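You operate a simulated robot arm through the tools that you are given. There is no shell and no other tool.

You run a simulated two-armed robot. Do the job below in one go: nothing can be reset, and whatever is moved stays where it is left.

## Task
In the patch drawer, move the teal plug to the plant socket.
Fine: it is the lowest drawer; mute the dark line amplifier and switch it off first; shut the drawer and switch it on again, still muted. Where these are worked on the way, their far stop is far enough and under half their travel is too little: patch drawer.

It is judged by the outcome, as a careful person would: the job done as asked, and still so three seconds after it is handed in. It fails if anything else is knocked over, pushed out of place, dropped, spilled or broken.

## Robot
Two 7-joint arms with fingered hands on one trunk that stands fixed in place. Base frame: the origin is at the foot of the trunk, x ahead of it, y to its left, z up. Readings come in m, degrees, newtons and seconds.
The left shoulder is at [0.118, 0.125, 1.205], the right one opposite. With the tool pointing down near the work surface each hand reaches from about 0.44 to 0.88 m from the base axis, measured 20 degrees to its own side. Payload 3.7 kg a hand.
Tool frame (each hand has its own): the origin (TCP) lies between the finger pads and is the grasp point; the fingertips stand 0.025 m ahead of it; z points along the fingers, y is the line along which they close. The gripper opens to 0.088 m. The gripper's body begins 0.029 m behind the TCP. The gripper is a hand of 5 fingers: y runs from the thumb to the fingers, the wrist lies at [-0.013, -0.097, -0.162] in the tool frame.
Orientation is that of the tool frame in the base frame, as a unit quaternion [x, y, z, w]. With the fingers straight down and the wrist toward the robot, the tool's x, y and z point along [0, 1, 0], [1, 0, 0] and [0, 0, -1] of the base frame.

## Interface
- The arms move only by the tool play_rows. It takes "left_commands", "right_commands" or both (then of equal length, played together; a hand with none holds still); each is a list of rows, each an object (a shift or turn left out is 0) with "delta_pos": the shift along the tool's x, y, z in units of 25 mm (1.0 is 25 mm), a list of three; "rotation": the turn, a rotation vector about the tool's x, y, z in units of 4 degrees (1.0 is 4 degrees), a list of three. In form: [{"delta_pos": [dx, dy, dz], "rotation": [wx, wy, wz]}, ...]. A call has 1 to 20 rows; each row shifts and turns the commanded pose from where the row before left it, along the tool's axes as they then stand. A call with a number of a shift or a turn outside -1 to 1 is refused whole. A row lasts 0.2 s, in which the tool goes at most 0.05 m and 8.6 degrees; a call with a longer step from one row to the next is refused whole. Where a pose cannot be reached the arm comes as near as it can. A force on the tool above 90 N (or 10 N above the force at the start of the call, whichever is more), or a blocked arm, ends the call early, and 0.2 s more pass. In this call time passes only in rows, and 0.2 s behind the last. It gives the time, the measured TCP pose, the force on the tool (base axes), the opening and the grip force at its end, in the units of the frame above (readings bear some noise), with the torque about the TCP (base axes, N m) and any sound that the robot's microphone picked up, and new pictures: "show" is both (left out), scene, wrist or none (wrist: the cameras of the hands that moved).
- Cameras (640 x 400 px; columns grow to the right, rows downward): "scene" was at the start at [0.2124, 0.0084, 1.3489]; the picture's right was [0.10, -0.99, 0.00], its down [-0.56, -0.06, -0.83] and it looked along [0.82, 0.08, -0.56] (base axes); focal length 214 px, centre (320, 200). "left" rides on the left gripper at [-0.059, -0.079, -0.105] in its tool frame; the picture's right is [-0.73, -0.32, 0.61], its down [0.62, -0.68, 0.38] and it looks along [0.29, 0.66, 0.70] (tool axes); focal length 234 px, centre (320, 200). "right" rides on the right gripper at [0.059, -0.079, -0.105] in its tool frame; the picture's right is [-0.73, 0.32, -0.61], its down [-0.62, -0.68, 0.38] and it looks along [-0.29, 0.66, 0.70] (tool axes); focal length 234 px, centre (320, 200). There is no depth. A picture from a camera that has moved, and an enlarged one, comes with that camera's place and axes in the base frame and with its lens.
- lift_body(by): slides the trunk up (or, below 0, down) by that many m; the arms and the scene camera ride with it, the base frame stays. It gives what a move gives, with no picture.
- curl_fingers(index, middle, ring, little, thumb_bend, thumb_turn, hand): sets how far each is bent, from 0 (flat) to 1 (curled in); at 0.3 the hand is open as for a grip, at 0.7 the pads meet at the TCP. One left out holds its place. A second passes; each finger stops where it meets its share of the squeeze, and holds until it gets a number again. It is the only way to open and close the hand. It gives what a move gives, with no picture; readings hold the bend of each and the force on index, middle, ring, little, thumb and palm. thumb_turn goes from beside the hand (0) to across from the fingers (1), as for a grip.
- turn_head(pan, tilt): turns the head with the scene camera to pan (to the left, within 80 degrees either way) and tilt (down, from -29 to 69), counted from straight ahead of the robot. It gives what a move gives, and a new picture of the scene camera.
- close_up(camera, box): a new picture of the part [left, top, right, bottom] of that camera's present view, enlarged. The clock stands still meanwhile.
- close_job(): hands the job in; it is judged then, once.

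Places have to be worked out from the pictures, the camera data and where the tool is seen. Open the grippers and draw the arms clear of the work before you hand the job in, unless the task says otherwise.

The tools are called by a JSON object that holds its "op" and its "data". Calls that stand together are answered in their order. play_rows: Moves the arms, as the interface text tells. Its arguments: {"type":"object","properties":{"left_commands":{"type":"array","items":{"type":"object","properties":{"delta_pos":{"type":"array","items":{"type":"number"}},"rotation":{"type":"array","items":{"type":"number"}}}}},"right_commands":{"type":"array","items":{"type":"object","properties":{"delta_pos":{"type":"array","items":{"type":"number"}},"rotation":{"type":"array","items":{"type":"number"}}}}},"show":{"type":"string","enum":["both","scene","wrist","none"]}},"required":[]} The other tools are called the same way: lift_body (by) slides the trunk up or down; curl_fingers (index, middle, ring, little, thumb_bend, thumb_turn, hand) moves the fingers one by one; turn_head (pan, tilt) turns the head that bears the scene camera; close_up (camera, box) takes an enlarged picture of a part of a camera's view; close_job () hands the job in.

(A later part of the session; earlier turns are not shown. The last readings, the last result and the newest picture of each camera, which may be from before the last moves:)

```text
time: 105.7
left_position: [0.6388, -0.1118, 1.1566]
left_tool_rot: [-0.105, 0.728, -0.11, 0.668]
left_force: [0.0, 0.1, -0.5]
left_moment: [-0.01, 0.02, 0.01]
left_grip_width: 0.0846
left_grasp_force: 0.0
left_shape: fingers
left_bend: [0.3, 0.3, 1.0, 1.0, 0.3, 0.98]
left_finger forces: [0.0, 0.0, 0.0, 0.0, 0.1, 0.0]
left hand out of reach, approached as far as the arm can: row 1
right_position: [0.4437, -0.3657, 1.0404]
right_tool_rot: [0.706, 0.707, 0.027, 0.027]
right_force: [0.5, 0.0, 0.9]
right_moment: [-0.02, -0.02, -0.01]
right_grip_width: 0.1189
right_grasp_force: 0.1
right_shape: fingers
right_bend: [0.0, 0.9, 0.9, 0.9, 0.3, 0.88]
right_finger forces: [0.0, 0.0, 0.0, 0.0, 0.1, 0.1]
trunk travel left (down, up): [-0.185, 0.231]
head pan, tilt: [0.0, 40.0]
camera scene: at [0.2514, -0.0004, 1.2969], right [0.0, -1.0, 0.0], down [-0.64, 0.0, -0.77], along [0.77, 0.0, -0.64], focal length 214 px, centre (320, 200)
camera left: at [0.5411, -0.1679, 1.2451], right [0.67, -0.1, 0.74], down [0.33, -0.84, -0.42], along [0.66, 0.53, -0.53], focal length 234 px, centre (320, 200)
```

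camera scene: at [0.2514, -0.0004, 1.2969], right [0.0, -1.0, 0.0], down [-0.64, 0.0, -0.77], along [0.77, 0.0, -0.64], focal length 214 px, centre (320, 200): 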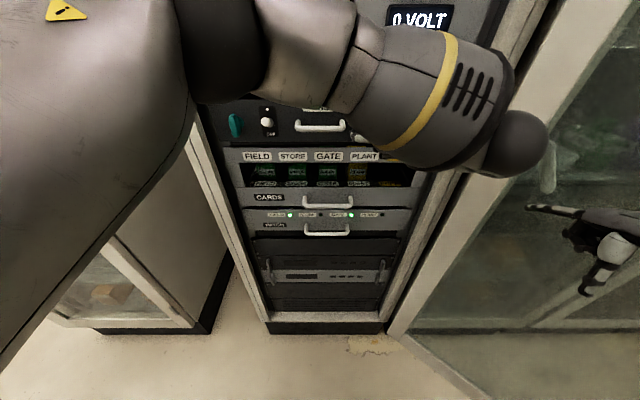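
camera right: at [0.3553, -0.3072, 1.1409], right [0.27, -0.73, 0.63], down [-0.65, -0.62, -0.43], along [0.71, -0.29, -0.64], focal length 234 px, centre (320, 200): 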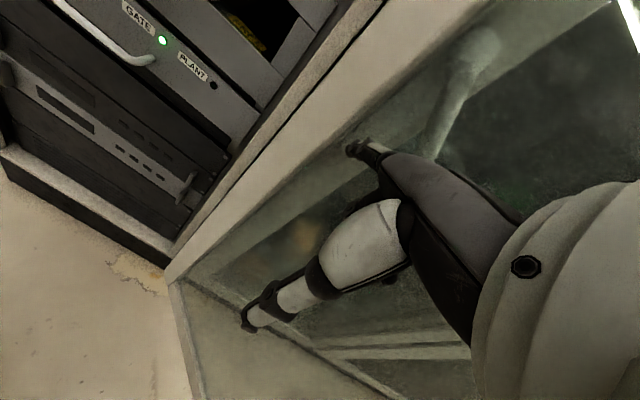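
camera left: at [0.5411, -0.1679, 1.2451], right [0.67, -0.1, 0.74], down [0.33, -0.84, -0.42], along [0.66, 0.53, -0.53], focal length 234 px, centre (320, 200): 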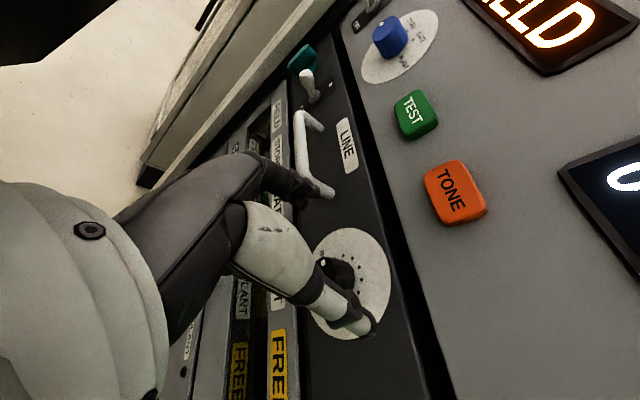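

The roll reaches 107° freely with z straight ahead. I roll back 52° to about 55° for the start of the stroke and keep a safe distance.

{"op": "play_rows", "data": {"left_commands": [{"delta_pos": [0, 0, -0.5]}, {"rotation": [0, 0, 1.0]}, {"rotation": [0, 0, 1.0]}, {"rotation": [0, 0, 1.0]}, {"rotation": [0, 0, 1.0]}, {"rotation": [0, 0, 1.0]}, {"rotation": [0, 0, 1.0]}, {"rotation": [0, 0, 1.0]}, {"rotation": [0, 0, 1.0]}, {"rotation": [0, 0, 1.0]}, {"rotation": [0, 0, 1.0]}, {"rotation": [0, 0, 1.0]}, {"rotation": [0, 0, 1.0]}], "show": "wrist"}}

```text
time: 108.5
left_position: [0.629, -0.1086, 1.1592]
left_tool_rot: [0.203, 0.708, 0.171, 0.655]
left_force: [0.0, -0.9, 1.3]
left_moment: [-0.01, 0.01, 0.03]
left_grip_width: 0.0845
left_grasp_force: 0.0
left_shape: fingers
left_bend: [0.3, 0.3, 1.0, 1.0, 0.3, 0.98]
left_finger forces: [0.0, 0.0, 0.1, 0.0, 0.0, 0.1]
left hand out of reach, approached as far as the arm can: row 13
right_position: [0.4436, -0.3659, 1.0409]
right_tool_rot: [0.707, 0.706, 0.027, 0.026]
right_force: [0.7, 0.3, -0.5]
right_moment: [0.02, 0.04, -0.01]
right_grip_width: 0.119
right_grasp_force: 0.0
right_shape: fingers
right_bend: [0.0, 0.9, 0.9, 0.9, 0.3, 0.88]
right_finger forces: [0.0, 0.0, 0.0, 0.0, 0.0, 0.0]
trunk travel left (down, up): [-0.185, 0.231]
head pan, tilt: [0.0, 40.0]
camera left: at [0.5235, -0.2049, 1.1786], right [0.63, -0.66, 0.41], down [0.3, -0.28, -0.91], along [0.72, 0.7, 0.02], focal length 234 px, centre (320, 200)
```

left: 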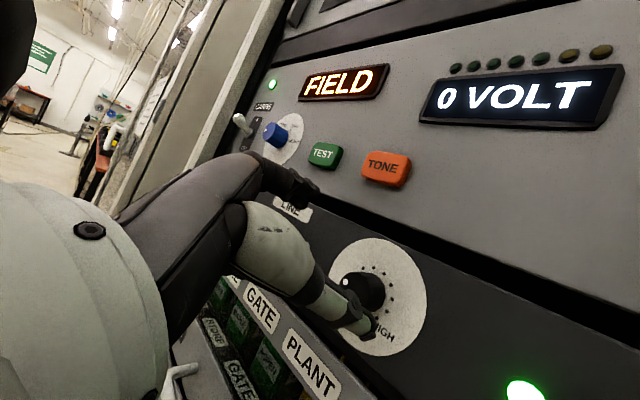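

Roll is about 59°, just at the border. I zoom in on the knob to refine its position relative to the hand.

{"op": "close_up", "data": {"camera": "left", "box": [240, 220, 432, 360]}}

```text
2.86 times, centred on (336, 290) of left
camera zoom: at [0.5235, -0.2049, 1.1786], right [0.63, -0.66, 0.41], down [0.3, -0.28, -0.91], along [0.72, 0.7, 0.02], focal length 669 px, centre (274, -57)
```

zoom: 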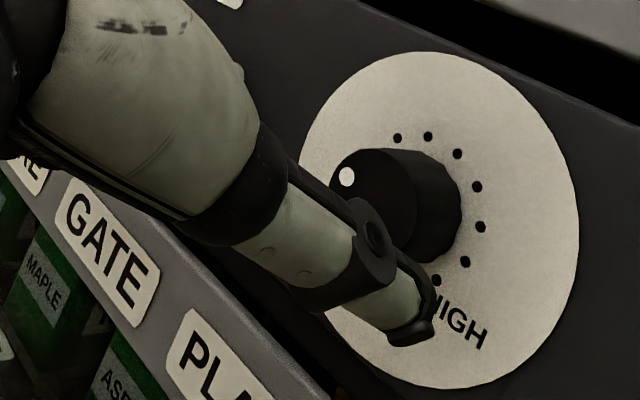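

The knob axis looks about 3 mm lower than estimated, near z 1.135. I roll slightly to stay off the limit and centre the open grip on the knob, tips just short of its face.

{"op": "play_rows", "data": {"left_commands": [{"rotation": [0, 0, -1]}, {"rotation": [0, 0, -0.5]}, {"delta_pos": [0.246, -0.486, 0.2]}, {"delta_pos": [0.246, -0.486, 0.2]}], "show": "wrist"}}

{"op": "close_up", "data": {"camera": "left", "box": [240, 170, 432, 310]}}

```text
time: 109.5
left_position: [0.6457, -0.1178, 1.1428]
left_tool_rot: [0.161, 0.718, 0.136, 0.663]
left_force: [0.4, 0.5, 0.1]
left_moment: [0.03, 0.03, -0.02]
left_grip_width: 0.0844
left_grasp_force: 0.0
left_shape: fingers
left_bend: [0.3, 0.3, 1.0, 1.0, 0.3, 0.98]
left_finger forces: [0.0, 0.0, 0.1, 0.0, 0.0, 0.1]
left hand out of reach, approached as far as the arm can: row 3, 4
right_position: [0.4441, -0.3666, 1.0395]
right_tool_rot: [0.706, 0.707, 0.027, 0.025]
right_force: [0.8, 0.2, -1.0]
right_moment: [-0.03, -0.03, -0.02]
right_grip_width: 0.119
right_grasp_force: 0.1
right_shape: fingers
right_bend: [0.0, 0.9, 0.9, 0.9, 0.3, 0.88]
right_finger forces: [0.0, 0.0, 0.1, 0.0, 0.0, 0.1]
trunk travel left (down, up): [-0.185, 0.231]
head pan, tilt: [0.0, 40.0]
camera left: at [0.5421, -0.2113, 1.1727], right [0.64, -0.6, 0.48], down [0.3, -0.37, -0.88], along [0.71, 0.71, -0.05], focal length 234 px, centre (320, 200)
```

left: 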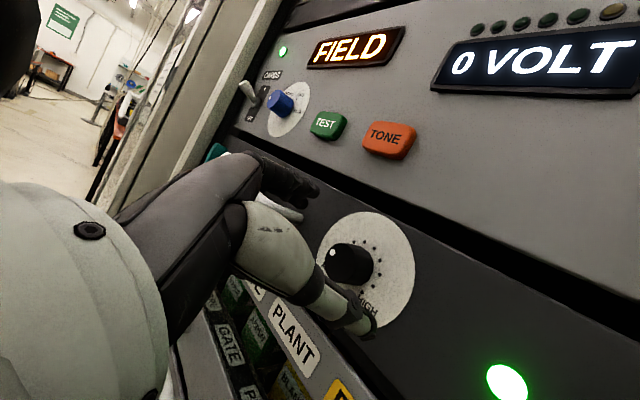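

```text
2.86 times, centred on (336, 240) of left
camera zoom: at [0.5421, -0.2113, 1.1727], right [0.64, -0.6, 0.48], down [0.3, -0.37, -0.88], along [0.71, 0.71, -0.05], focal length 669 px, centre (274, 86)
```

zoom: 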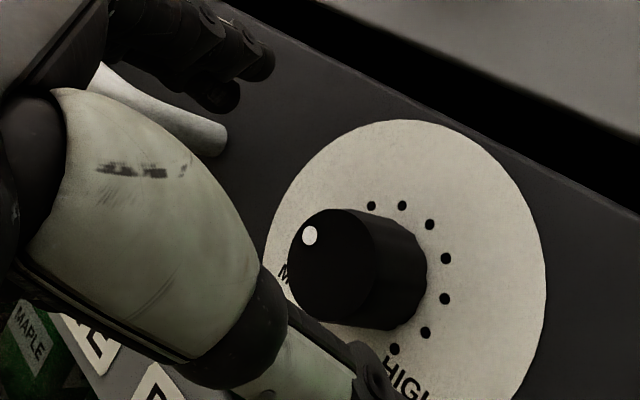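

The hand stops about 1 cm short of the knob axis. I retract a little, lower the trunk 0.03 m more for slack, and re-approach.

{"op": "play_rows", "data": {"left_commands": [{"delta_pos": [-0.4, 0.4, -0.8]}, {"delta_pos": [-0.4, 0.2, -0.6]}], "show": "none"}}

{"op": "lift_body", "data": {"by": -0.03}}

```text
time: 110.1
left_position: [0.6124, -0.1115, 1.1704]
left_tool_rot: [0.164, 0.719, 0.134, 0.662]
left_force: [0.2, -0.1, 0.0]
left_moment: [-0.02, 0.0, 0.03]
left_grip_width: 0.0845
left_grasp_force: 0.1
left_shape: fingers
left_bend: [0.3, 0.3, 1.0, 1.0, 0.3, 0.98]
left_finger forces: [0.1, 0.0, 0.0, 0.0, 0.0, 0.0]
left hand out of reach, approached as far as the arm can: row 2
right_position: [0.4439, -0.3652, 1.0398]
right_tool_rot: [0.707, 0.707, 0.025, 0.026]
right_force: [0.3, 0.7, 0.1]
right_moment: [-0.04, -0.02, -0.01]
right_grip_width: 0.1192
right_grasp_force: 0.0
right_shape: fingers
right_bend: [0.0, 0.9, 0.9, 0.9, 0.3, 0.88]
right_finger forces: [0.0, 0.1, 0.1, 0.1, 0.1, 0.0]
trunk travel left (down, up): [-0.185, 0.231]
head pan, tilt: [0.0, 40.0]
```

```text
time: 110.9
left_position: [0.6314, -0.1091, 1.104]
left_tool_rot: [0.171, 0.743, 0.128, 0.634]
left_force: [-0.4, -0.1, -0.1]
left_moment: [0.0, 0.0, 0.0]
left_grip_width: 0.0846
left_grasp_force: 0.0
left_shape: fingers
left_bend: [0.3, 0.3, 1.0, 1.0, 0.3, 0.98]
left_finger forces: [0.1, 0.0, 0.1, 0.0, 0.0, 0.0]
right_position: [0.4512, -0.3661, 0.9936]
right_tool_rot: [0.708, 0.707, 0.005, 0.003]
right_force: [-0.2, -0.7, 0.5]
right_moment: [0.02, -0.03, -0.02]
right_grip_width: 0.1191
right_grasp_force: 0.1
right_shape: fingers
right_bend: [0.0, 0.9, 0.9, 0.9, 0.3, 0.88]
right_finger forces: [0.1, 0.0, 0.0, 0.1, 0.0, 0.0]
trunk travel left (down, up): [-0.155, 0.261]
head pan, tilt: [0.0, 40.0]
```

The hand dropped to z 1.104 and tipped down slightly with the trunk. I correct pitch and bring it up onto the knob axis, still short of the face.

{"op": "play_rows", "data": {"left_commands": [{"delta_pos": [-0.52, 0, 0], "rotation": [-0.3, -0.6, 0]}, {"delta_pos": [-0.52, -0.05, 0], "rotation": [-0.3, -0.6, 0]}, {"delta_pos": [-0.52, -0.05, 0]}], "show": "wrist"}}

```text
time: 111.7
left_position: [0.6481, -0.1156, 1.1405]
left_tool_rot: [0.161, 0.716, 0.136, 0.665]
left_force: [0.9, 0.1, -0.7]
left_moment: [0.01, 0.0, 0.01]
left_grip_width: 0.0843
left_grasp_force: 0.0
left_shape: fingers
left_bend: [0.3, 0.3, 1.0, 1.0, 0.3, 0.98]
left_finger forces: [0.0, 0.1, 0.0, 0.0, 0.1, 0.0]
left hand out of reach, approached as far as the arm can: row 1, 2
right_position: [0.4533, -0.367, 0.9925]
right_tool_rot: [0.707, 0.707, 0.003, 0.003]
right_force: [0.1, -0.5, -0.2]
right_moment: [0.0, -0.03, -0.02]
right_grip_width: 0.1194
right_grasp_force: 0.0
right_shape: fingers
right_bend: [0.0, 0.9, 0.9, 0.9, 0.3, 0.88]
right_finger forces: [0.0, 0.0, 0.1, 0.0, 0.0, 0.0]
trunk travel left (down, up): [-0.155, 0.261]
head pan, tilt: [0.0, 40.0]
camera left: at [0.5436, -0.2097, 1.1703], right [0.64, -0.61, 0.48], down [0.31, -0.37, -0.88], along [0.71, 0.7, -0.05], focal length 234 px, centre (320, 200)
```

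left: 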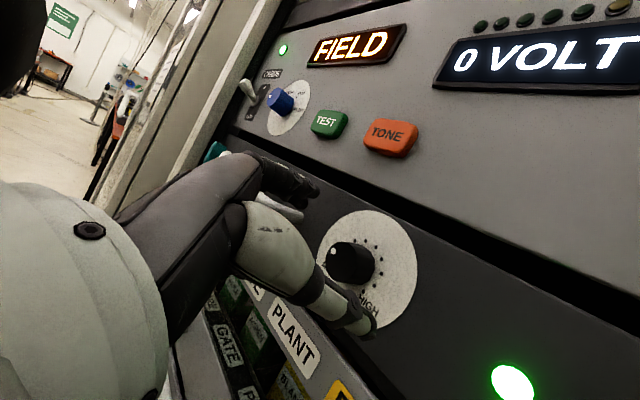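

Now free at (0.648, -0.116, 1.141). I shift about 12 mm toward the thumb side to centre on the knob, then 7 mm forward.

{"op": "play_rows", "data": {"left_commands": [{"delta_pos": [0, -0.25, 0]}, {"delta_pos": [0, -0.24, 0]}, {"delta_pos": [0, 0, 0.3]}], "show": "wrist"}}

{"op": "close_up", "data": {"camera": "left", "box": [240, 170, 432, 310]}}

```text
time: 112.5
left_position: [0.6583, -0.1211, 1.1407]
left_tool_rot: [0.161, 0.715, 0.138, 0.666]
left_force: [-0.6, 1.4, 0.2]
left_moment: [0.0, 0.01, 0.03]
left_grip_width: 0.0845
left_grasp_force: 0.0
left_shape: fingers
left_bend: [0.3, 0.3, 1.0, 1.0, 0.3, 0.98]
left_finger forces: [0.0, 0.1, 0.1, 0.0, 0.0, 0.0]
left hand out of reach, approached as far as the arm can: row 1, 2
right_position: [0.4525, -0.3668, 0.9911]
right_tool_rot: [0.707, 0.707, 0.005, 0.002]
right_force: [1.5, -0.3, 0.7]
right_moment: [0.0, -0.01, 0.0]
right_grip_width: 0.1195
right_grasp_force: 0.0
right_shape: fingers
right_bend: [0.0, 0.9, 0.9, 0.9, 0.3, 0.88]
right_finger forces: [0.0, 0.0, 0.0, 0.1, 0.0, 0.0]
trunk travel left (down, up): [-0.155, 0.261]
head pan, tilt: [0.0, 40.0]
camera left: at [0.5552, -0.2144, 1.1698], right [0.63, -0.61, 0.48], down [0.31, -0.37, -0.88], along [0.71, 0.7, -0.04], focal length 234 px, centre (320, 200)
```

left: 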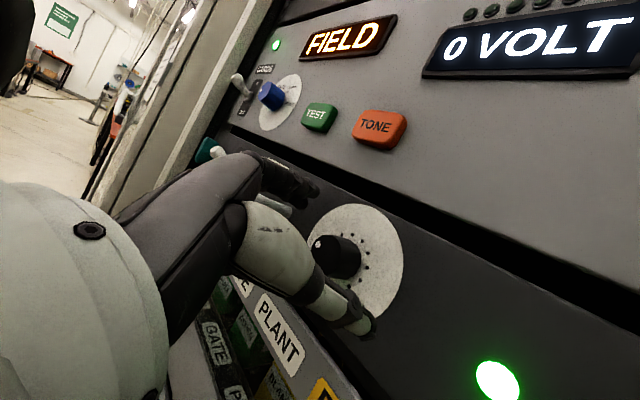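

```text
2.86 times, centred on (336, 240) of left
camera zoom: at [0.5552, -0.2144, 1.1698], right [0.63, -0.61, 0.48], down [0.31, -0.37, -0.88], along [0.71, 0.7, -0.04], focal length 669 px, centre (274, 86)
```

zoom: 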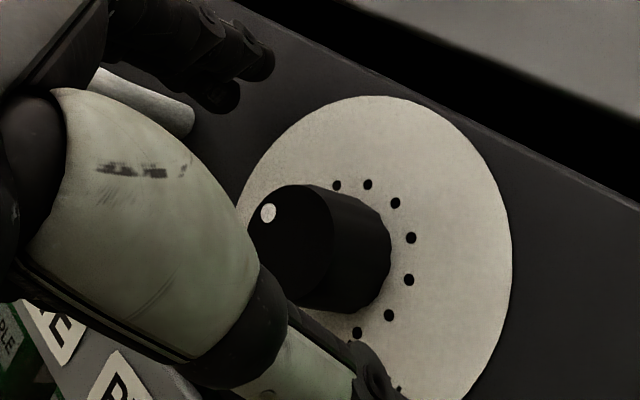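

The hand is within 7 mm of centre with tips over the knob and no contact force. I close thumb, index and middle on it.

{"op": "curl_fingers", "data": {"hand": "left", "index": 0.72, "middle": 0.72, "thumb_bend": 0.7}}

{"op": "close_up", "data": {"camera": "left", "box": [240, 170, 432, 310]}}

```text
time: 113.5
left_position: [0.6601, -0.1197, 1.1405]
left_tool_rot: [0.162, 0.716, 0.137, 0.665]
left_force: [1.4, -0.9, 0.5]
left_moment: [-0.01, 0.03, -0.07]
left_grip_width: 0.0165
left_grasp_force: 8.2
left_shape: fingers
left_bend: [0.71, 0.66, 1.0, 1.0, 0.59, 0.97]
left_finger forces: [4.1, 3.8, 0.0, 0.1, 8.1, 0.0]
right_position: [0.4531, -0.3666, 0.9917]
right_tool_rot: [0.707, 0.707, 0.003, 0.002]
right_force: [0.9, -0.1, 0.3]
right_moment: [0.02, -0.01, 0.01]
right_grip_width: 0.1196
right_grasp_force: 0.1
right_shape: fingers
right_bend: [0.0, 0.9, 0.9, 0.9, 0.3, 0.88]
right_finger forces: [0.0, 0.1, 0.1, 0.0, 0.0, 0.1]
trunk travel left (down, up): [-0.155, 0.261]
head pan, tilt: [0.0, 40.0]
```

```text
2.86 times, centred on (336, 240) of left
camera zoom: at [0.5554, -0.2144, 1.1691], right [0.63, -0.61, 0.48], down [0.31, -0.37, -0.88], along [0.71, 0.7, -0.05], focal length 669 px, centre (274, 86)
```

zoom: 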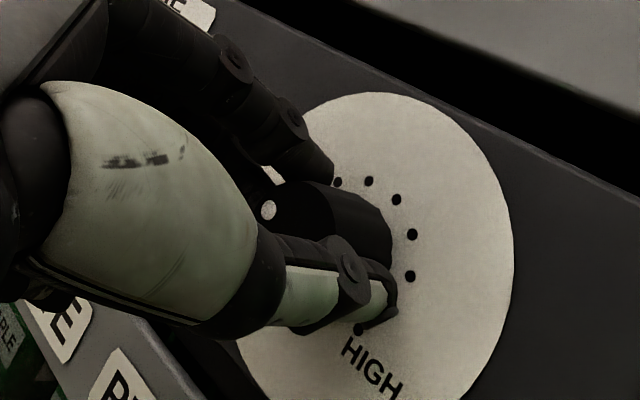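

The knob is held between thumb (8 N) and two fingers (4 N each). I roll the hand counter-clockwise 40° first.

{"op": "play_rows", "data": {"left_commands": [{"delta_pos": [0.02, 0, 0], "rotation": [0, 0, -1]}, {"delta_pos": [0.02, 0, 0], "rotation": [0, 0, -1]}, {"delta_pos": [0.02, 0, 0], "rotation": [0, 0, -1]}, {"delta_pos": [0.02, 0, 0], "rotation": [0, 0, -1]}, {"delta_pos": [0.02, 0, 0], "rotation": [0, 0, -1]}, {"delta_pos": [0.02, 0, 0], "rotation": [0, 0, -1]}, {"delta_pos": [0.02, 0, 0], "rotation": [0, 0, -1]}, {"delta_pos": [0.02, 0, 0], "rotation": [0, 0, -1]}, {"delta_pos": [0.02, 0, 0], "rotation": [0, 0, -1]}, {"delta_pos": [0.02, 0, 0], "rotation": [0, 0, -1]}], "show": "wrist"}}

{"op": "close_up", "data": {"camera": "left", "box": [240, 170, 432, 310]}}

```text
time: 115.7
left_position: [0.6587, -0.1195, 1.1351]
left_tool_rot: [-0.094, 0.727, -0.099, 0.673]
left_force: [0.7, 2.3, 3.0]
left_moment: [-0.02, -0.14, -0.09]
left_grip_width: 0.0166
left_grasp_force: 8.5
left_shape: fingers
left_bend: [0.71, 0.66, 1.0, 1.0, 0.61, 0.96]
left_finger forces: [5.3, 3.7, 0.0, 0.0, 7.9, 0.0]
right_position: [0.4528, -0.3664, 0.9909]
right_tool_rot: [0.707, 0.707, 0.004, 0.003]
right_force: [-0.2, 0.1, 0.2]
right_moment: [-0.02, 0.0, -0.02]
right_grip_width: 0.1191
right_grasp_force: 0.0
right_shape: fingers
right_bend: [0.0, 0.9, 0.9, 0.9, 0.3, 0.88]
right_finger forces: [0.1, 0.0, 0.0, 0.0, 0.1, 0.0]
trunk travel left (down, up): [-0.155, 0.261]
head pan, tilt: [0.0, 40.0]
camera left: at [0.56, -0.1778, 1.2209], right [0.66, -0.13, 0.74], down [0.34, -0.83, -0.44], along [0.67, 0.54, -0.51], focal length 234 px, centre (320, 200)
```

left: 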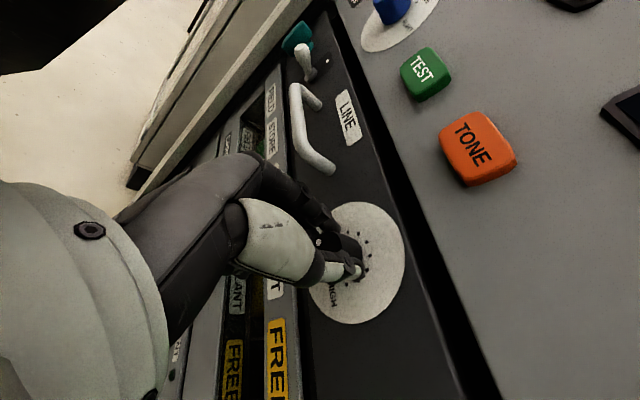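

```text
2.86 times, centred on (336, 240) of left
camera zoom: at [0.56, -0.1778, 1.2209], right [0.66, -0.13, 0.74], down [0.34, -0.83, -0.44], along [0.67, 0.54, -0.51], focal length 669 px, centre (274, 86)
```

zoom: 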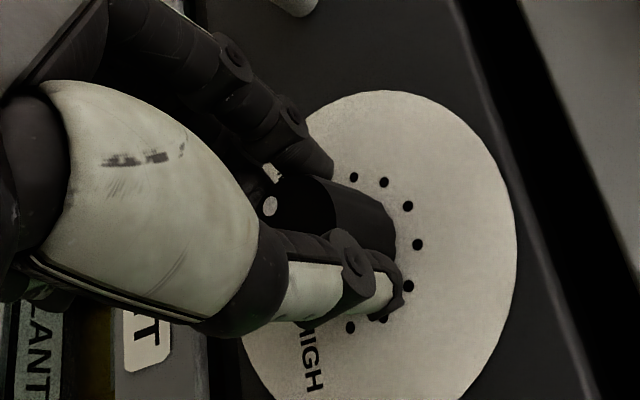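

The dot moved with the hand, so the knob turned about 40°. I continue 20° more to reach the MUTE stop.

{"op": "play_rows", "data": {"left_commands": [{"delta_pos": [0.02, 0, 0], "rotation": [0, 0, -1]}, {"delta_pos": [0.02, 0, 0], "rotation": [0, 0, -1]}, {"delta_pos": [0.02, 0, 0], "rotation": [0, 0, -1]}, {"delta_pos": [0.02, 0, 0], "rotation": [0, 0, -1]}, {"delta_pos": [0.02, 0, 0], "rotation": [0, 0, -1]}], "show": "wrist"}}

{"op": "close_up", "data": {"camera": "left", "box": [240, 170, 432, 310]}}

```text
time: 116.9
left_position: [0.6579, -0.1201, 1.133]
left_tool_rot: [-0.219, 0.7, -0.215, 0.645]
left_force: [1.4, 3.0, 4.4]
left_moment: [0.07, -0.14, -0.05]
left_grip_width: 0.0171
left_grasp_force: 8.9
left_shape: fingers
left_bend: [0.71, 0.66, 1.0, 1.0, 0.6, 0.96]
left_finger forces: [5.4, 3.8, 0.0, 0.1, 8.7, 0.1]
right_position: [0.4528, -0.3675, 0.9918]
right_tool_rot: [0.707, 0.707, 0.003, 0.002]
right_force: [0.8, 0.1, 0.0]
right_moment: [0.0, 0.01, 0.0]
right_grip_width: 0.1192
right_grasp_force: 0.1
right_shape: fingers
right_bend: [0.0, 0.9, 0.9, 0.9, 0.3, 0.88]
right_finger forces: [0.1, 0.0, 0.1, 0.0, 0.0, 0.0]
trunk travel left (down, up): [-0.155, 0.261]
head pan, tilt: [0.0, 40.0]
camera left: at [0.5612, -0.1481, 1.2349], right [0.67, 0.15, 0.73], down [0.36, -0.92, -0.14], along [0.65, 0.35, -0.67], focal length 234 px, centre (320, 200)
```

left: 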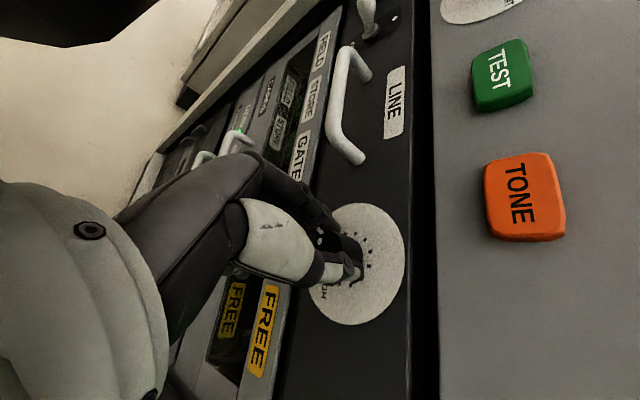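

```text
2.86 times, centred on (336, 240) of left
camera zoom: at [0.5612, -0.1481, 1.2349], right [0.67, 0.15, 0.73], down [0.36, -0.92, -0.14], along [0.65, 0.35, -0.67], focal length 669 px, centre (274, 86)
```

zoom: 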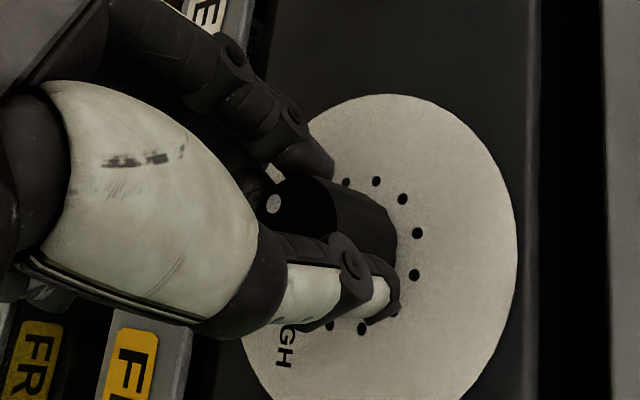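

The dot just began to slip relative to the fingers, suggesting the stop is reached. I add two small rows to confirm.

{"op": "play_rows", "data": {"left_commands": [{"delta_pos": [0.02, 0, 0], "rotation": [0, 0, -1]}, {"delta_pos": [0.02, 0, 0], "rotation": [0, 0, -1]}], "show": "none"}}

{"op": "close_up", "data": {"camera": "left", "box": [240, 170, 432, 310]}}

```text
time: 117.5
left_position: [0.6589, -0.1217, 1.1323]
left_tool_rot: [-0.267, 0.683, -0.259, 0.628]
left_force: [1.2, 3.2, 4.7]
left_moment: [0.06, -0.14, 0.02]
left_grip_width: 0.0177
left_grasp_force: 7.8
left_shape: fingers
left_bend: [0.71, 0.66, 1.0, 1.0, 0.59, 0.96]
left_finger forces: [5.2, 3.0, 0.0, 0.0, 8.9, 0.0]
right_position: [0.4526, -0.3675, 0.9909]
right_tool_rot: [0.707, 0.707, 0.004, 0.002]
right_force: [-0.1, -0.8, 0.4]
right_moment: [-0.02, 0.0, -0.01]
right_grip_width: 0.1192
right_grasp_force: 0.1
right_shape: fingers
right_bend: [0.0, 0.9, 0.9, 0.9, 0.3, 0.88]
right_finger forces: [0.1, 0.0, 0.0, 0.1, 0.0, 0.1]
trunk travel left (down, up): [-0.155, 0.261]
head pan, tilt: [0.0, 40.0]
```

```text
2.86 times, centred on (336, 240) of left
camera zoom: at [0.561, -0.1357, 1.2367], right [0.67, 0.26, 0.7], down [0.37, -0.93, -0.01], along [0.65, 0.26, -0.71], focal length 669 px, centre (274, 86)
```

zoom: 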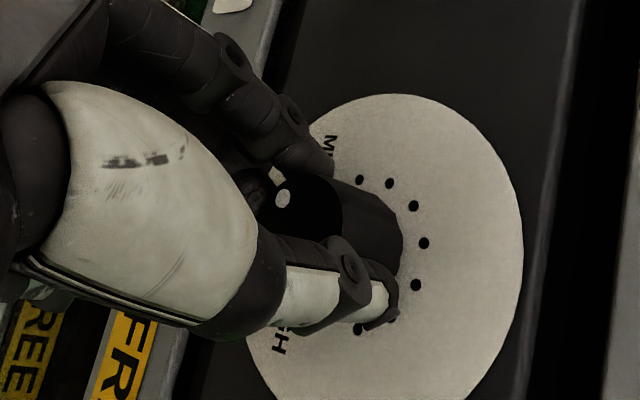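

The dot now slips against the fingers: the knob is on its stop. I open the fingers and check the dial.

{"op": "curl_fingers", "data": {"hand": "left", "index": 0.3, "middle": 0.3, "thumb_bend": 0.3}}

{"op": "play_rows", "data": {"left_commands": [{"delta_pos": [0, 0, -0.6]}, {"delta_pos": [0, 0, -0.8]}, {"delta_pos": [0, 0, -0.8]}], "show": "both"}}

{"op": "close_up", "data": {"camera": "left", "box": [240, 170, 432, 310]}}

```text
time: 118.5
left_position: [0.6572, -0.1211, 1.132]
left_tool_rot: [-0.266, 0.683, -0.259, 0.629]
left_force: [0.1, -0.1, -0.5]
left_moment: [-0.05, 0.01, -0.01]
left_grip_width: 0.0843
left_grasp_force: 0.0
left_shape: fingers
left_bend: [0.3, 0.3, 1.0, 1.0, 0.3, 0.97]
left_finger forces: [0.0, 0.1, 0.1, 0.0, 0.0, 0.0]
right_position: [0.4529, -0.3683, 0.9911]
right_tool_rot: [0.707, 0.707, 0.004, 0.003]
right_force: [0.4, -0.9, 0.8]
right_moment: [-0.01, 0.02, 0.05]
right_grip_width: 0.119
right_grasp_force: 0.0
right_shape: fingers
right_bend: [0.0, 0.9, 0.9, 0.9, 0.3, 0.88]
right_finger forces: [0.0, 0.0, 0.0, 0.0, 0.1, 0.1]
trunk travel left (down, up): [-0.155, 0.261]
head pan, tilt: [0.0, 40.0]
```

```text
time: 119.3
left_position: [0.6033, -0.1199, 1.1381]
left_tool_rot: [-0.266, 0.683, -0.259, 0.629]
left_force: [0.2, 0.6, 0.1]
left_moment: [-0.02, 0.0, -0.02]
left_grip_width: 0.0845
left_grasp_force: 0.0
left_shape: fingers
left_bend: [0.3, 0.3, 1.0, 1.0, 0.3, 0.97]
left_finger forces: [0.1, 0.1, 0.0, 0.0, 0.0, 0.0]
right_position: [0.4514, -0.3675, 0.992]
right_tool_rot: [0.707, 0.707, 0.003, 0.003]
right_force: [-0.4, -0.1, -0.9]
right_moment: [0.0, -0.02, -0.01]
right_grip_width: 0.1191
right_grasp_force: 0.0
right_shape: fingers
right_bend: [0.0, 0.9, 0.9, 0.9, 0.3, 0.88]
right_finger forces: [0.0, 0.1, 0.0, 0.0, 0.0, 0.1]
trunk travel left (down, up): [-0.155, 0.261]
head pan, tilt: [0.0, 40.0]
camera scene: at [0.2839, -0.0006, 1.2633], right [0.0, -1.0, 0.0], down [-0.64, 0.0, -0.77], along [0.77, 0.0, -0.64], focal length 214 px, centre (320, 200)
camera left: at [0.506, -0.1347, 1.242], right [0.67, 0.25, 0.7], down [0.37, -0.93, -0.01], along [0.65, 0.26, -0.71], focal length 234 px, centre (320, 200)
```

scene: 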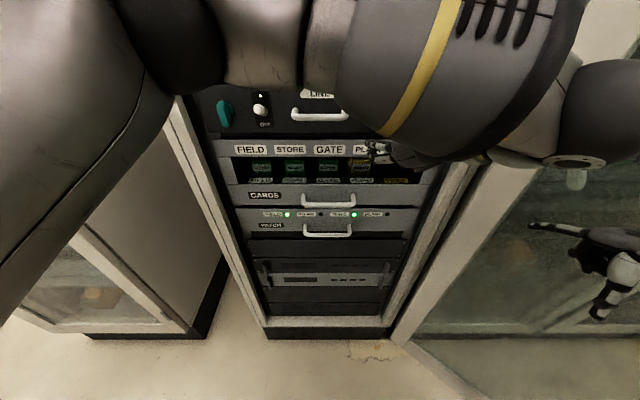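
left: 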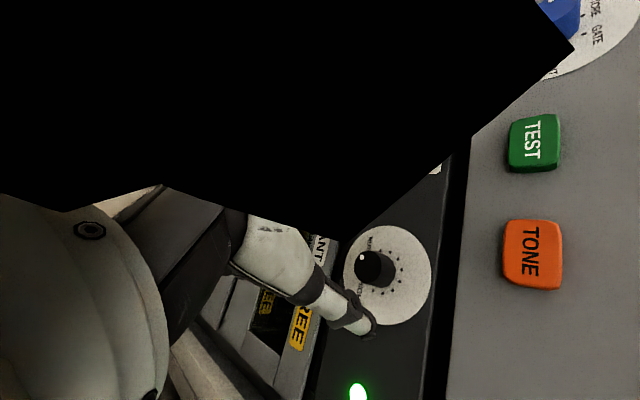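

```text
2.86 times, centred on (336, 240) of left
camera zoom: at [0.506, -0.1347, 1.242], right [0.67, 0.25, 0.7], down [0.37, -0.93, -0.01], along [0.65, 0.26, -0.71], focal length 669 px, centre (274, 86)
```

zoom: 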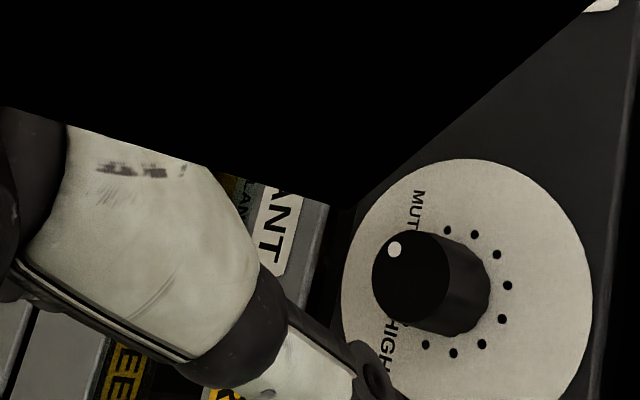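

The dot now sits at the MUTE end as far as I can see; I'll verify with the head camera later. Now I retract the left hand and roll it back the way it came.

{"op": "play_rows", "data": {"left_commands": [{"delta_pos": [0, 0, -0.9]}, {"delta_pos": [0, 0, -0.9]}, {"rotation": [0, 0, 1]}, {"rotation": [0, 0, 1]}, {"rotation": [0, 0, 1]}, {"rotation": [0, 0, 1]}, {"rotation": [0, 0, 1]}, {"rotation": [0, 0, 1]}, {"rotation": [0, 0, 1]}, {"rotation": [0, 0, 1]}, {"rotation": [0, 0, 1]}, {"rotation": [0, 0, 1]}, {"rotation": [0, 0, 1]}, {"rotation": [0, 0, 1]}, {"rotation": [0, 0, 1]}, {"rotation": [0, 0, 1]}, {"rotation": [0, 0, 1]}, {"rotation": [0, 0, 1]}], "show": "none"}}

{"op": "lift_body", "data": {"by": 0.07}}

```text
time: 123.1
left_position: [0.5792, -0.0816, 1.1534]
left_tool_rot: [0.127, 0.732, 0.108, 0.661]
left_force: [0.4, -0.3, 0.2]
left_moment: [-0.03, 0.02, -0.02]
left_grip_width: 0.0844
left_grasp_force: 0.0
left_shape: fingers
left_bend: [0.3, 0.3, 1.0, 1.0, 0.3, 0.97]
left_finger forces: [0.1, 0.1, 0.0, 0.1, 0.0, 0.0]
left hand out of reach, approached as far as the arm can: row 13, 14, 15, 16, 17, 18
right_position: [0.4526, -0.3681, 0.9929]
right_tool_rot: [0.707, 0.708, 0.003, 0.001]
right_force: [0.1, -0.2, 0.1]
right_moment: [0.01, 0.01, 0.01]
right_grip_width: 0.1191
right_grasp_force: 0.0
right_shape: fingers
right_bend: [0.0, 0.9, 0.9, 0.9, 0.3, 0.88]
right_finger forces: [0.0, 0.0, 0.1, 0.0, 0.0, 0.0]
trunk travel left (down, up): [-0.155, 0.261]
head pan, tilt: [0.0, 40.0]
```

```text
time: 124.2
left_position: [0.5752, -0.0886, 1.2263]
left_tool_rot: [0.137, 0.721, 0.114, 0.67]
left_force: [0.9, 0.0, 0.0]
left_moment: [-0.01, -0.02, 0.03]
left_grip_width: 0.0843
left_grasp_force: 0.0
left_shape: fingers
left_bend: [0.3, 0.3, 1.0, 1.0, 0.3, 0.97]
left_finger forces: [0.0, 0.0, 0.0, 0.0, 0.0, 0.0]
right_position: [0.4558, -0.3684, 1.0608]
right_tool_rot: [0.707, 0.707, 0.003, 0.002]
right_force: [-0.2, -1.0, -0.1]
right_moment: [0.01, -0.02, -0.04]
right_grip_width: 0.1192
right_grasp_force: 0.1
right_shape: fingers
right_bend: [0.0, 0.9, 0.9, 0.9, 0.3, 0.88]
right_finger forces: [0.1, 0.1, 0.0, 0.0, 0.0, 0.0]
trunk travel left (down, up): [-0.225, 0.191]
head pan, tilt: [0.0, 40.0]
```

The trunk is back at zero. I rotate the left hand back to palm-down fingers-forward-down and move it left to its own side.

{"op": "play_rows", "data": {"left_commands": [{"rotation": [0.747, 0.539, 0.988]}, {"rotation": [0.747, 0.539, 0.988]}, {"rotation": [0.747, 0.539, 0.988]}, {"rotation": [0.747, 0.539, 0.988]}, {"rotation": [0.747, 0.539, 0.988]}, {"rotation": [0.747, 0.539, 0.988]}, {"rotation": [0.747, 0.539, 0.988]}, {"rotation": [0.747, 0.539, 0.988]}, {"rotation": [0.747, 0.539, 0.988]}, {"rotation": [0.747, 0.539, 0.988]}, {"rotation": [0.747, 0.539, 0.988]}, {"rotation": [0.747, 0.539, 0.988]}, {"rotation": [0.747, 0.539, 0.988]}, {"rotation": [0.747, 0.539, 0.988]}, {"rotation": [0.747, 0.539, 0.988]}, {"rotation": [0.747, 0.539, 0.988]}, {"delta_pos": [0.9, 0, 0]}, {"delta_pos": [0.9, 0, 0]}, {"delta_pos": [0.9, 0, 0]}, {"delta_pos": [0.9, 0, 0]}], "show": "scene"}}

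```text
time: 128.4
left_position: [0.5732, 0.0032, 1.2295]
left_tool_rot: [0.683, 0.683, 0.183, 0.183]
left_force: [-0.2, 0.5, -0.1]
left_moment: [0.01, 0.01, -0.01]
left_grip_width: 0.0843
left_grasp_force: 0.2
left_shape: fingers
left_bend: [0.3, 0.3, 1.0, 1.0, 0.3, 0.97]
left_finger forces: [0.0, 0.1, 0.0, 0.1, 0.1, 0.0]
right_position: [0.4532, -0.3675, 1.061]
right_tool_rot: [0.707, 0.707, 0.003, 0.002]
right_force: [0.4, -0.4, -0.7]
right_moment: [-0.03, 0.0, -0.04]
right_grip_width: 0.119
right_grasp_force: 0.0
right_shape: fingers
right_bend: [0.0, 0.9, 0.9, 0.9, 0.3, 0.88]
right_finger forces: [0.1, 0.0, 0.0, 0.0, 0.1, 0.0]
trunk travel left (down, up): [-0.225, 0.191]
head pan, tilt: [0.0, 40.0]
camera scene: at [0.2093, 0.0001, 1.34], right [0.0, -1.0, 0.0], down [-0.64, 0.0, -0.77], along [0.77, 0.0, -0.64], focal length 214 px, centre (320, 200)
```

scene: 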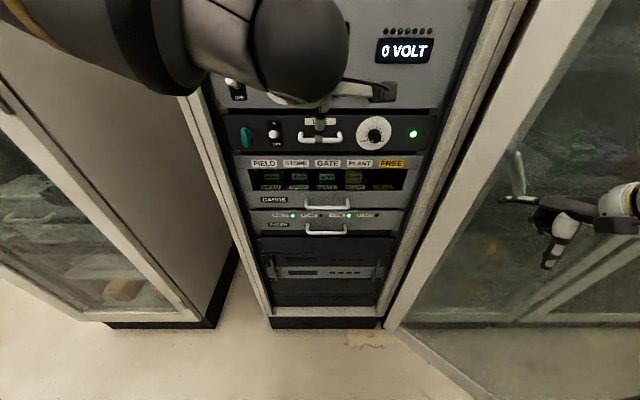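

The left hand is back in a clean palm-down pose. I zoom on the knob to verify it is at MUTE.

{"op": "close_up", "data": {"camera": "scene", "box": [350, 110, 398, 150]}}

```text
10.00 times, centred on (374, 130) of scene
camera zoom: at [0.2093, 0.0001, 1.34], right [0.0, -1.0, 0.0], down [-0.64, 0.0, -0.77], along [0.77, 0.0, -0.64], focal length 2145 px, centre (-220, 900)
```

zoom: 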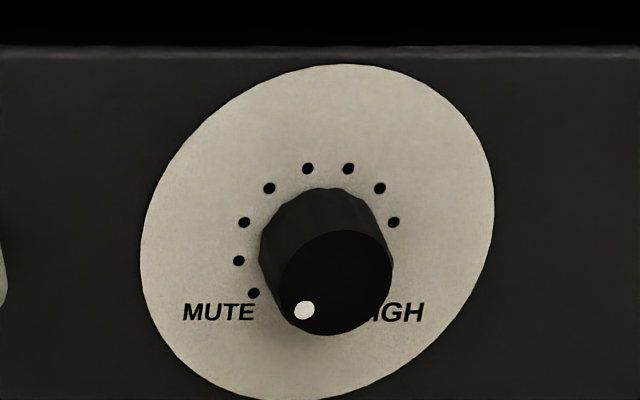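

The dot sits on the MUTE mark: muted. Next I switch the amplifier off with the left index: I move the left hand in front of the LINE toggle and straighten only the index.

{"op": "play_rows", "data": {"left_commands": [{"delta_pos": [0.74, -0.309, 0.361]}, {"delta_pos": [0.74, -0.309, 0.361]}, {"delta_pos": [0.74, -0.309, 0.361]}, {"delta_pos": [0.74, -0.309, 0.361]}, {"delta_pos": [0.74, -0.309, 0.361]}, {"delta_pos": [0.74, -0.309, 0.361]}], "show": "none"}}

{"op": "curl_fingers", "data": {"hand": "left", "index": 0, "middle": 1.0, "ring": 1.0, "little": 1.0, "thumb_bend": 0.3}}

{"op": "play_rows", "data": {"left_commands": [{"delta_pos": [0, 0, 0]}], "show": "both"}}

```text
time: 129.8
left_position: [0.559, 0.1153, 1.1569]
left_tool_rot: [0.683, 0.683, 0.182, 0.182]
left_force: [1.0, 0.4, -0.3]
left_moment: [-0.02, 0.0, 0.01]
left_grip_width: 0.0844
left_grasp_force: 0.1
left_shape: fingers
left_bend: [0.3, 0.3, 1.0, 1.0, 0.3, 0.97]
left_finger forces: [0.0, 0.1, 0.0, 0.1, 0.0, 0.0]
right_position: [0.4534, -0.3675, 1.0613]
right_tool_rot: [0.707, 0.708, 0.003, 0.003]
right_force: [-0.8, -0.8, 0.3]
right_moment: [-0.01, -0.01, 0.0]
right_grip_width: 0.1191
right_grasp_force: 0.1
right_shape: fingers
right_bend: [0.0, 0.9, 0.9, 0.9, 0.3, 0.88]
right_finger forces: [0.0, 0.0, 0.0, 0.0, 0.1, 0.0]
trunk travel left (down, up): [-0.225, 0.191]
head pan, tilt: [0.0, 40.0]
```

```text
time: 130.8
left_position: [0.5585, 0.1128, 1.1578]
left_tool_rot: [0.684, 0.683, 0.182, 0.183]
left_force: [0.5, 0.1, 0.2]
left_moment: [0.0, 0.02, 0.03]
left_grip_width: 0.1181
left_grasp_force: 0.1
left_shape: fingers
left_bend: [0.0, 1.0, 1.0, 1.0, 0.3, 0.97]
left_finger forces: [0.0, 0.1, 0.1, 0.0, 0.1, 0.1]
right_position: [0.4528, -0.3672, 1.0611]
right_tool_rot: [0.707, 0.707, 0.004, 0.003]
right_force: [0.0, 0.2, 0.3]
right_moment: [0.0, -0.02, 0.02]
right_grip_width: 0.1191
right_grasp_force: 0.1
right_shape: fingers
right_bend: [0.0, 0.9, 0.9, 0.9, 0.3, 0.88]
right_finger forces: [0.0, 0.1, 0.0, 0.0, 0.0, 0.0]
trunk travel left (down, up): [-0.225, 0.191]
head pan, tilt: [0.0, 40.0]
```

```text
time: 131.2
left_position: [0.5572, 0.1138, 1.1575]
left_tool_rot: [0.683, 0.683, 0.182, 0.182]
left_force: [0.3, -0.2, -0.6]
left_moment: [0.01, -0.02, 0.01]
left_grip_width: 0.1181
left_grasp_force: 0.1
left_shape: fingers
left_bend: [0.0, 1.0, 1.0, 1.0, 0.3, 0.97]
left_finger forces: [0.1, 0.0, 0.0, 0.0, 0.0, 0.0]
right_position: [0.4529, -0.3679, 1.0618]
right_tool_rot: [0.707, 0.707, 0.003, 0.002]
right_force: [-0.1, -0.2, -0.3]
right_moment: [0.02, 0.0, 0.01]
right_grip_width: 0.1192
right_grasp_force: 0.1
right_shape: fingers
right_bend: [0.0, 0.9, 0.9, 0.9, 0.3, 0.88]
right_finger forces: [0.0, 0.0, 0.0, 0.1, 0.1, 0.0]
trunk travel left (down, up): [-0.225, 0.191]
head pan, tilt: [0.0, 40.0]
camera scene: at [0.2093, -0.0005, 1.34], right [0.0, -1.0, 0.0], down [-0.64, 0.0, -0.77], along [0.77, 0.0, -0.64], focal length 214 px, centre (320, 200)
camera left: at [0.4385, 0.0556, 1.2093], right [0.02, -0.73, -0.69], down [-0.4, 0.62, -0.67], along [0.92, 0.29, -0.28], focal length 234 px, centre (320, 200)
```

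scene: 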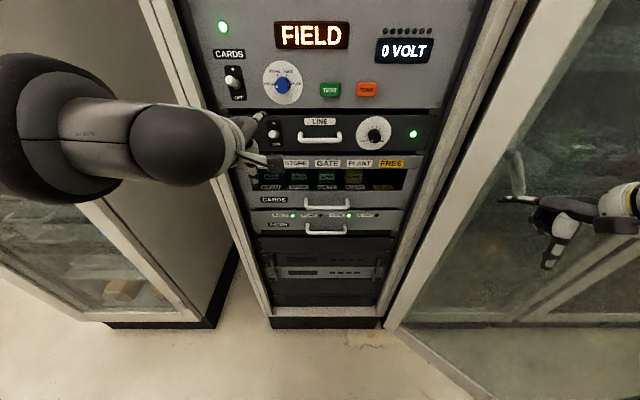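
left: 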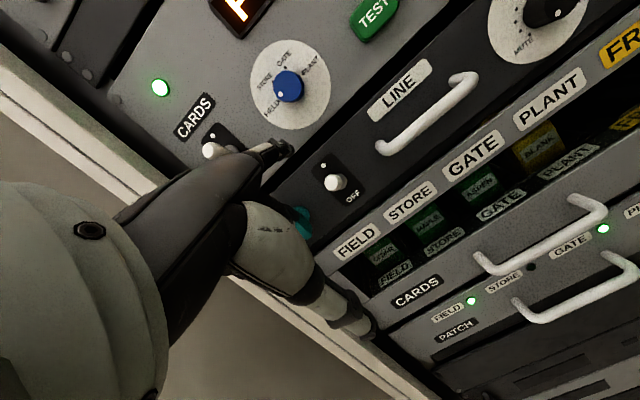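

{"op": "close_up", "data": {"camera": "scene", "box": [210, 90, 330, 180]}}

{"op": "close_up", "data": {"camera": "left", "box": [230, 110, 390, 230]}}

```text
4.44 times, centred on (270, 135) of scene
camera zoom: at [0.2093, -0.0005, 1.34], right [0.0, -1.0, 0.0], down [-0.64, 0.0, -0.77], along [0.77, 0.0, -0.64], focal length 953 px, centre (542, 489)
```

zoom: 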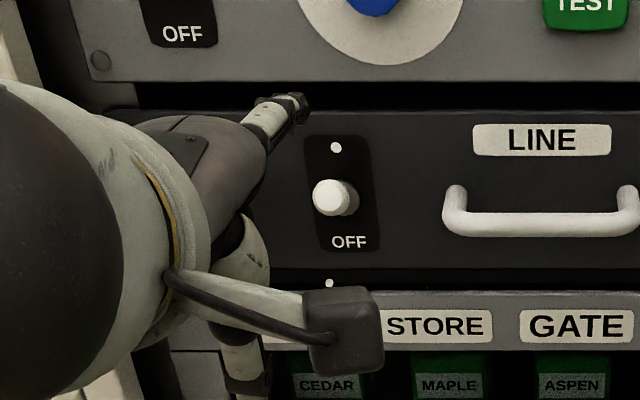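

```text
3.33 times, centred on (310, 170) of left
camera zoom: at [0.4385, 0.0556, 1.2093], right [0.02, -0.73, -0.69], down [-0.4, 0.62, -0.67], along [0.92, 0.29, -0.28], focal length 781 px, centre (353, 300)
```

zoom: 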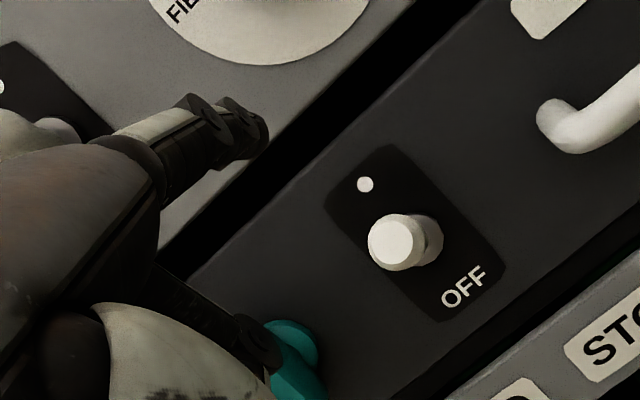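

Stereo puts the index tip at (0.646, 0.107, 1.198), right as predicted; the toggle ball is at (0.669, 0.105, 1.145). I move forward 36 mm over the ball and then down 40 mm to start pushing.

{"op": "play_rows", "data": {"left_commands": [{"delta_pos": [0, 0.62, 0.36]}, {"delta_pos": [0, 0.62, 0.36]}, {"delta_pos": [0, -0.2, 0.346]}, {"delta_pos": [0, -0.2, 0.346]}, {"delta_pos": [0, -0.2, 0.346]}, {"delta_pos": [0, -0.2, 0.346]}], "show": "both"}}

{"op": "close_up", "data": {"camera": "left", "box": [230, 110, 390, 230]}}

```text
time: 132.6
left_position: [0.5965, 0.1127, 1.1182]
left_tool_rot: [0.684, 0.683, 0.183, 0.182]
left_force: [0.7, 0.6, -0.7]
left_moment: [-0.03, 0.01, -0.04]
left_grip_width: 0.118
left_grasp_force: 0.1
left_shape: fingers
left_bend: [0.0, 1.0, 1.0, 1.0, 0.3, 0.97]
left_finger forces: [0.0, 0.1, 0.1, 0.0, 0.0, 0.0]
right_position: [0.4538, -0.3676, 1.0615]
right_tool_rot: [0.707, 0.707, 0.003, 0.003]
right_force: [-0.7, -0.3, -0.6]
right_moment: [0.0, 0.02, 0.0]
right_grip_width: 0.1188
right_grasp_force: 0.1
right_shape: fingers
right_bend: [0.0, 0.9, 0.9, 0.9, 0.3, 0.88]
right_finger forces: [0.1, 0.1, 0.0, 0.0, 0.0, 0.1]
trunk travel left (down, up): [-0.225, 0.191]
head pan, tilt: [0.0, 40.0]
camera scene: at [0.2095, -0.0004, 1.3399], right [0.0, -1.0, 0.0], down [-0.64, 0.0, -0.77], along [0.77, 0.0, -0.64], focal length 214 px, centre (320, 200)
camera left: at [0.4762, 0.0542, 1.1696], right [0.02, -0.73, -0.69], down [-0.4, 0.62, -0.67], along [0.92, 0.29, -0.28], focal length 234 px, centre (320, 200)
```

scene: 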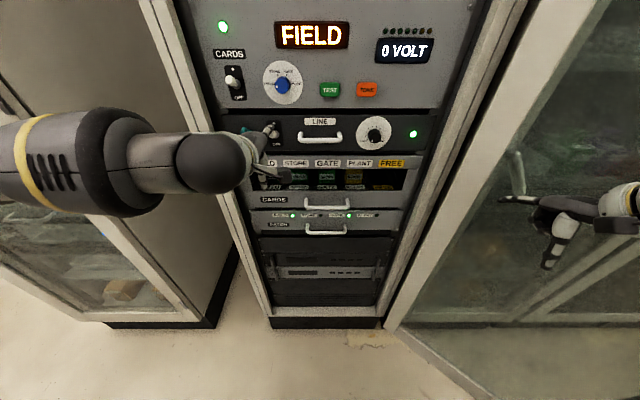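
left: 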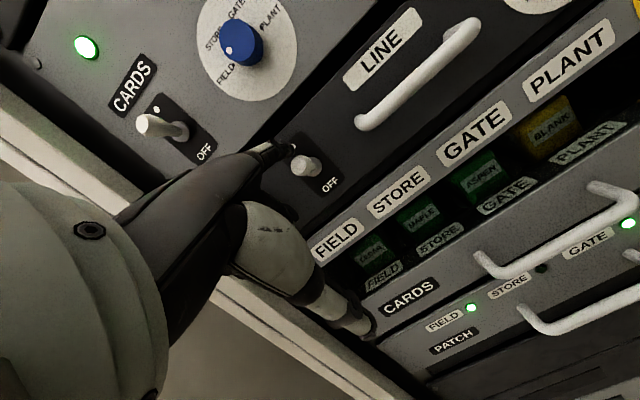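

```text
3.33 times, centred on (310, 170) of left
camera zoom: at [0.4762, 0.0542, 1.1696], right [0.02, -0.73, -0.69], down [-0.4, 0.62, -0.67], along [0.92, 0.29, -0.28], focal length 781 px, centre (353, 300)
```

zoom: 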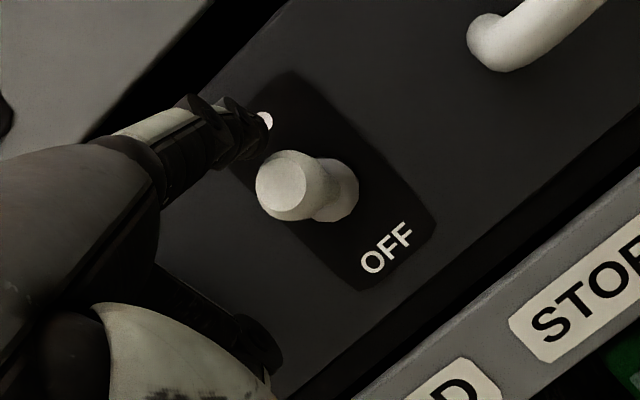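

The index is aligned just above the ball. I push down 30 mm more.

{"op": "play_rows", "data": {"left_commands": [{"delta_pos": [0, -0.2, 0.346]}, {"delta_pos": [0, -0.2, 0.346]}, {"delta_pos": [0, -0.2, 0.346]}], "show": "both"}}

{"op": "close_up", "data": {"camera": "left", "box": [230, 110, 390, 230]}}

```text
time: 133.4
left_position: [0.596, 0.1121, 1.0899]
left_tool_rot: [0.683, 0.683, 0.183, 0.182]
left_force: [0.1, 0.5, 1.2]
left_moment: [-0.03, -0.16, 0.0]
left_grip_width: 0.1204
left_grasp_force: 0.5
left_shape: fingers
left_bend: [0.0, 1.0, 1.0, 1.0, 0.3, 0.97]
left_finger forces: [1.8, 0.0, 0.0, 0.0, 0.1, 0.1]
right_position: [0.4526, -0.367, 1.0606]
right_tool_rot: [0.707, 0.707, 0.004, 0.002]
right_force: [0.5, 0.5, 0.0]
right_moment: [0.02, 0.02, 0.05]
right_grip_width: 0.1191
right_grasp_force: 0.1
right_shape: fingers
right_bend: [0.0, 0.9, 0.9, 0.9, 0.3, 0.88]
right_finger forces: [0.1, 0.0, 0.0, 0.0, 0.0, 0.0]
trunk travel left (down, up): [-0.225, 0.191]
head pan, tilt: [0.0, 40.0]
camera scene: at [0.2088, -0.0004, 1.3401], right [0.0, -1.0, 0.0], down [-0.64, 0.0, -0.77], along [0.77, 0.0, -0.64], focal length 214 px, centre (320, 200)
camera left: at [0.4761, 0.0536, 1.1405], right [0.02, -0.73, -0.69], down [-0.4, 0.62, -0.67], along [0.92, 0.29, -0.27], focal length 234 px, centre (320, 200)
```

scene: 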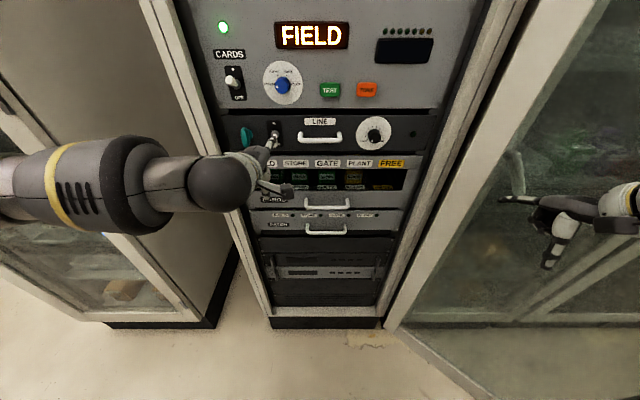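
left: 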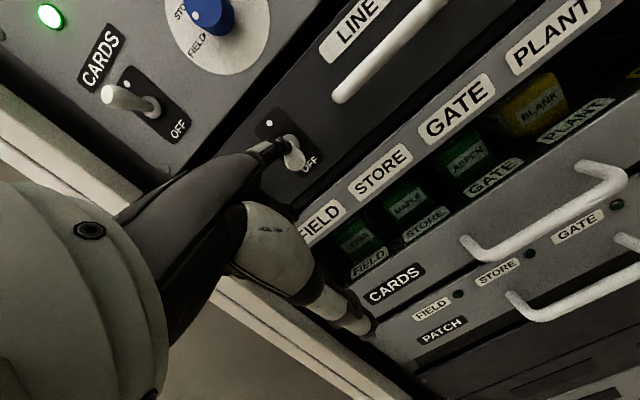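

```text
3.33 times, centred on (310, 170) of left
camera zoom: at [0.4761, 0.0536, 1.1405], right [0.02, -0.73, -0.69], down [-0.4, 0.62, -0.67], along [0.92, 0.29, -0.27], focal length 781 px, centre (353, 300)
```

zoom: 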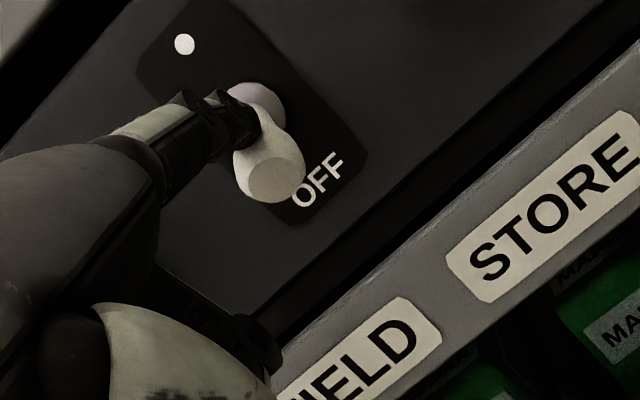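

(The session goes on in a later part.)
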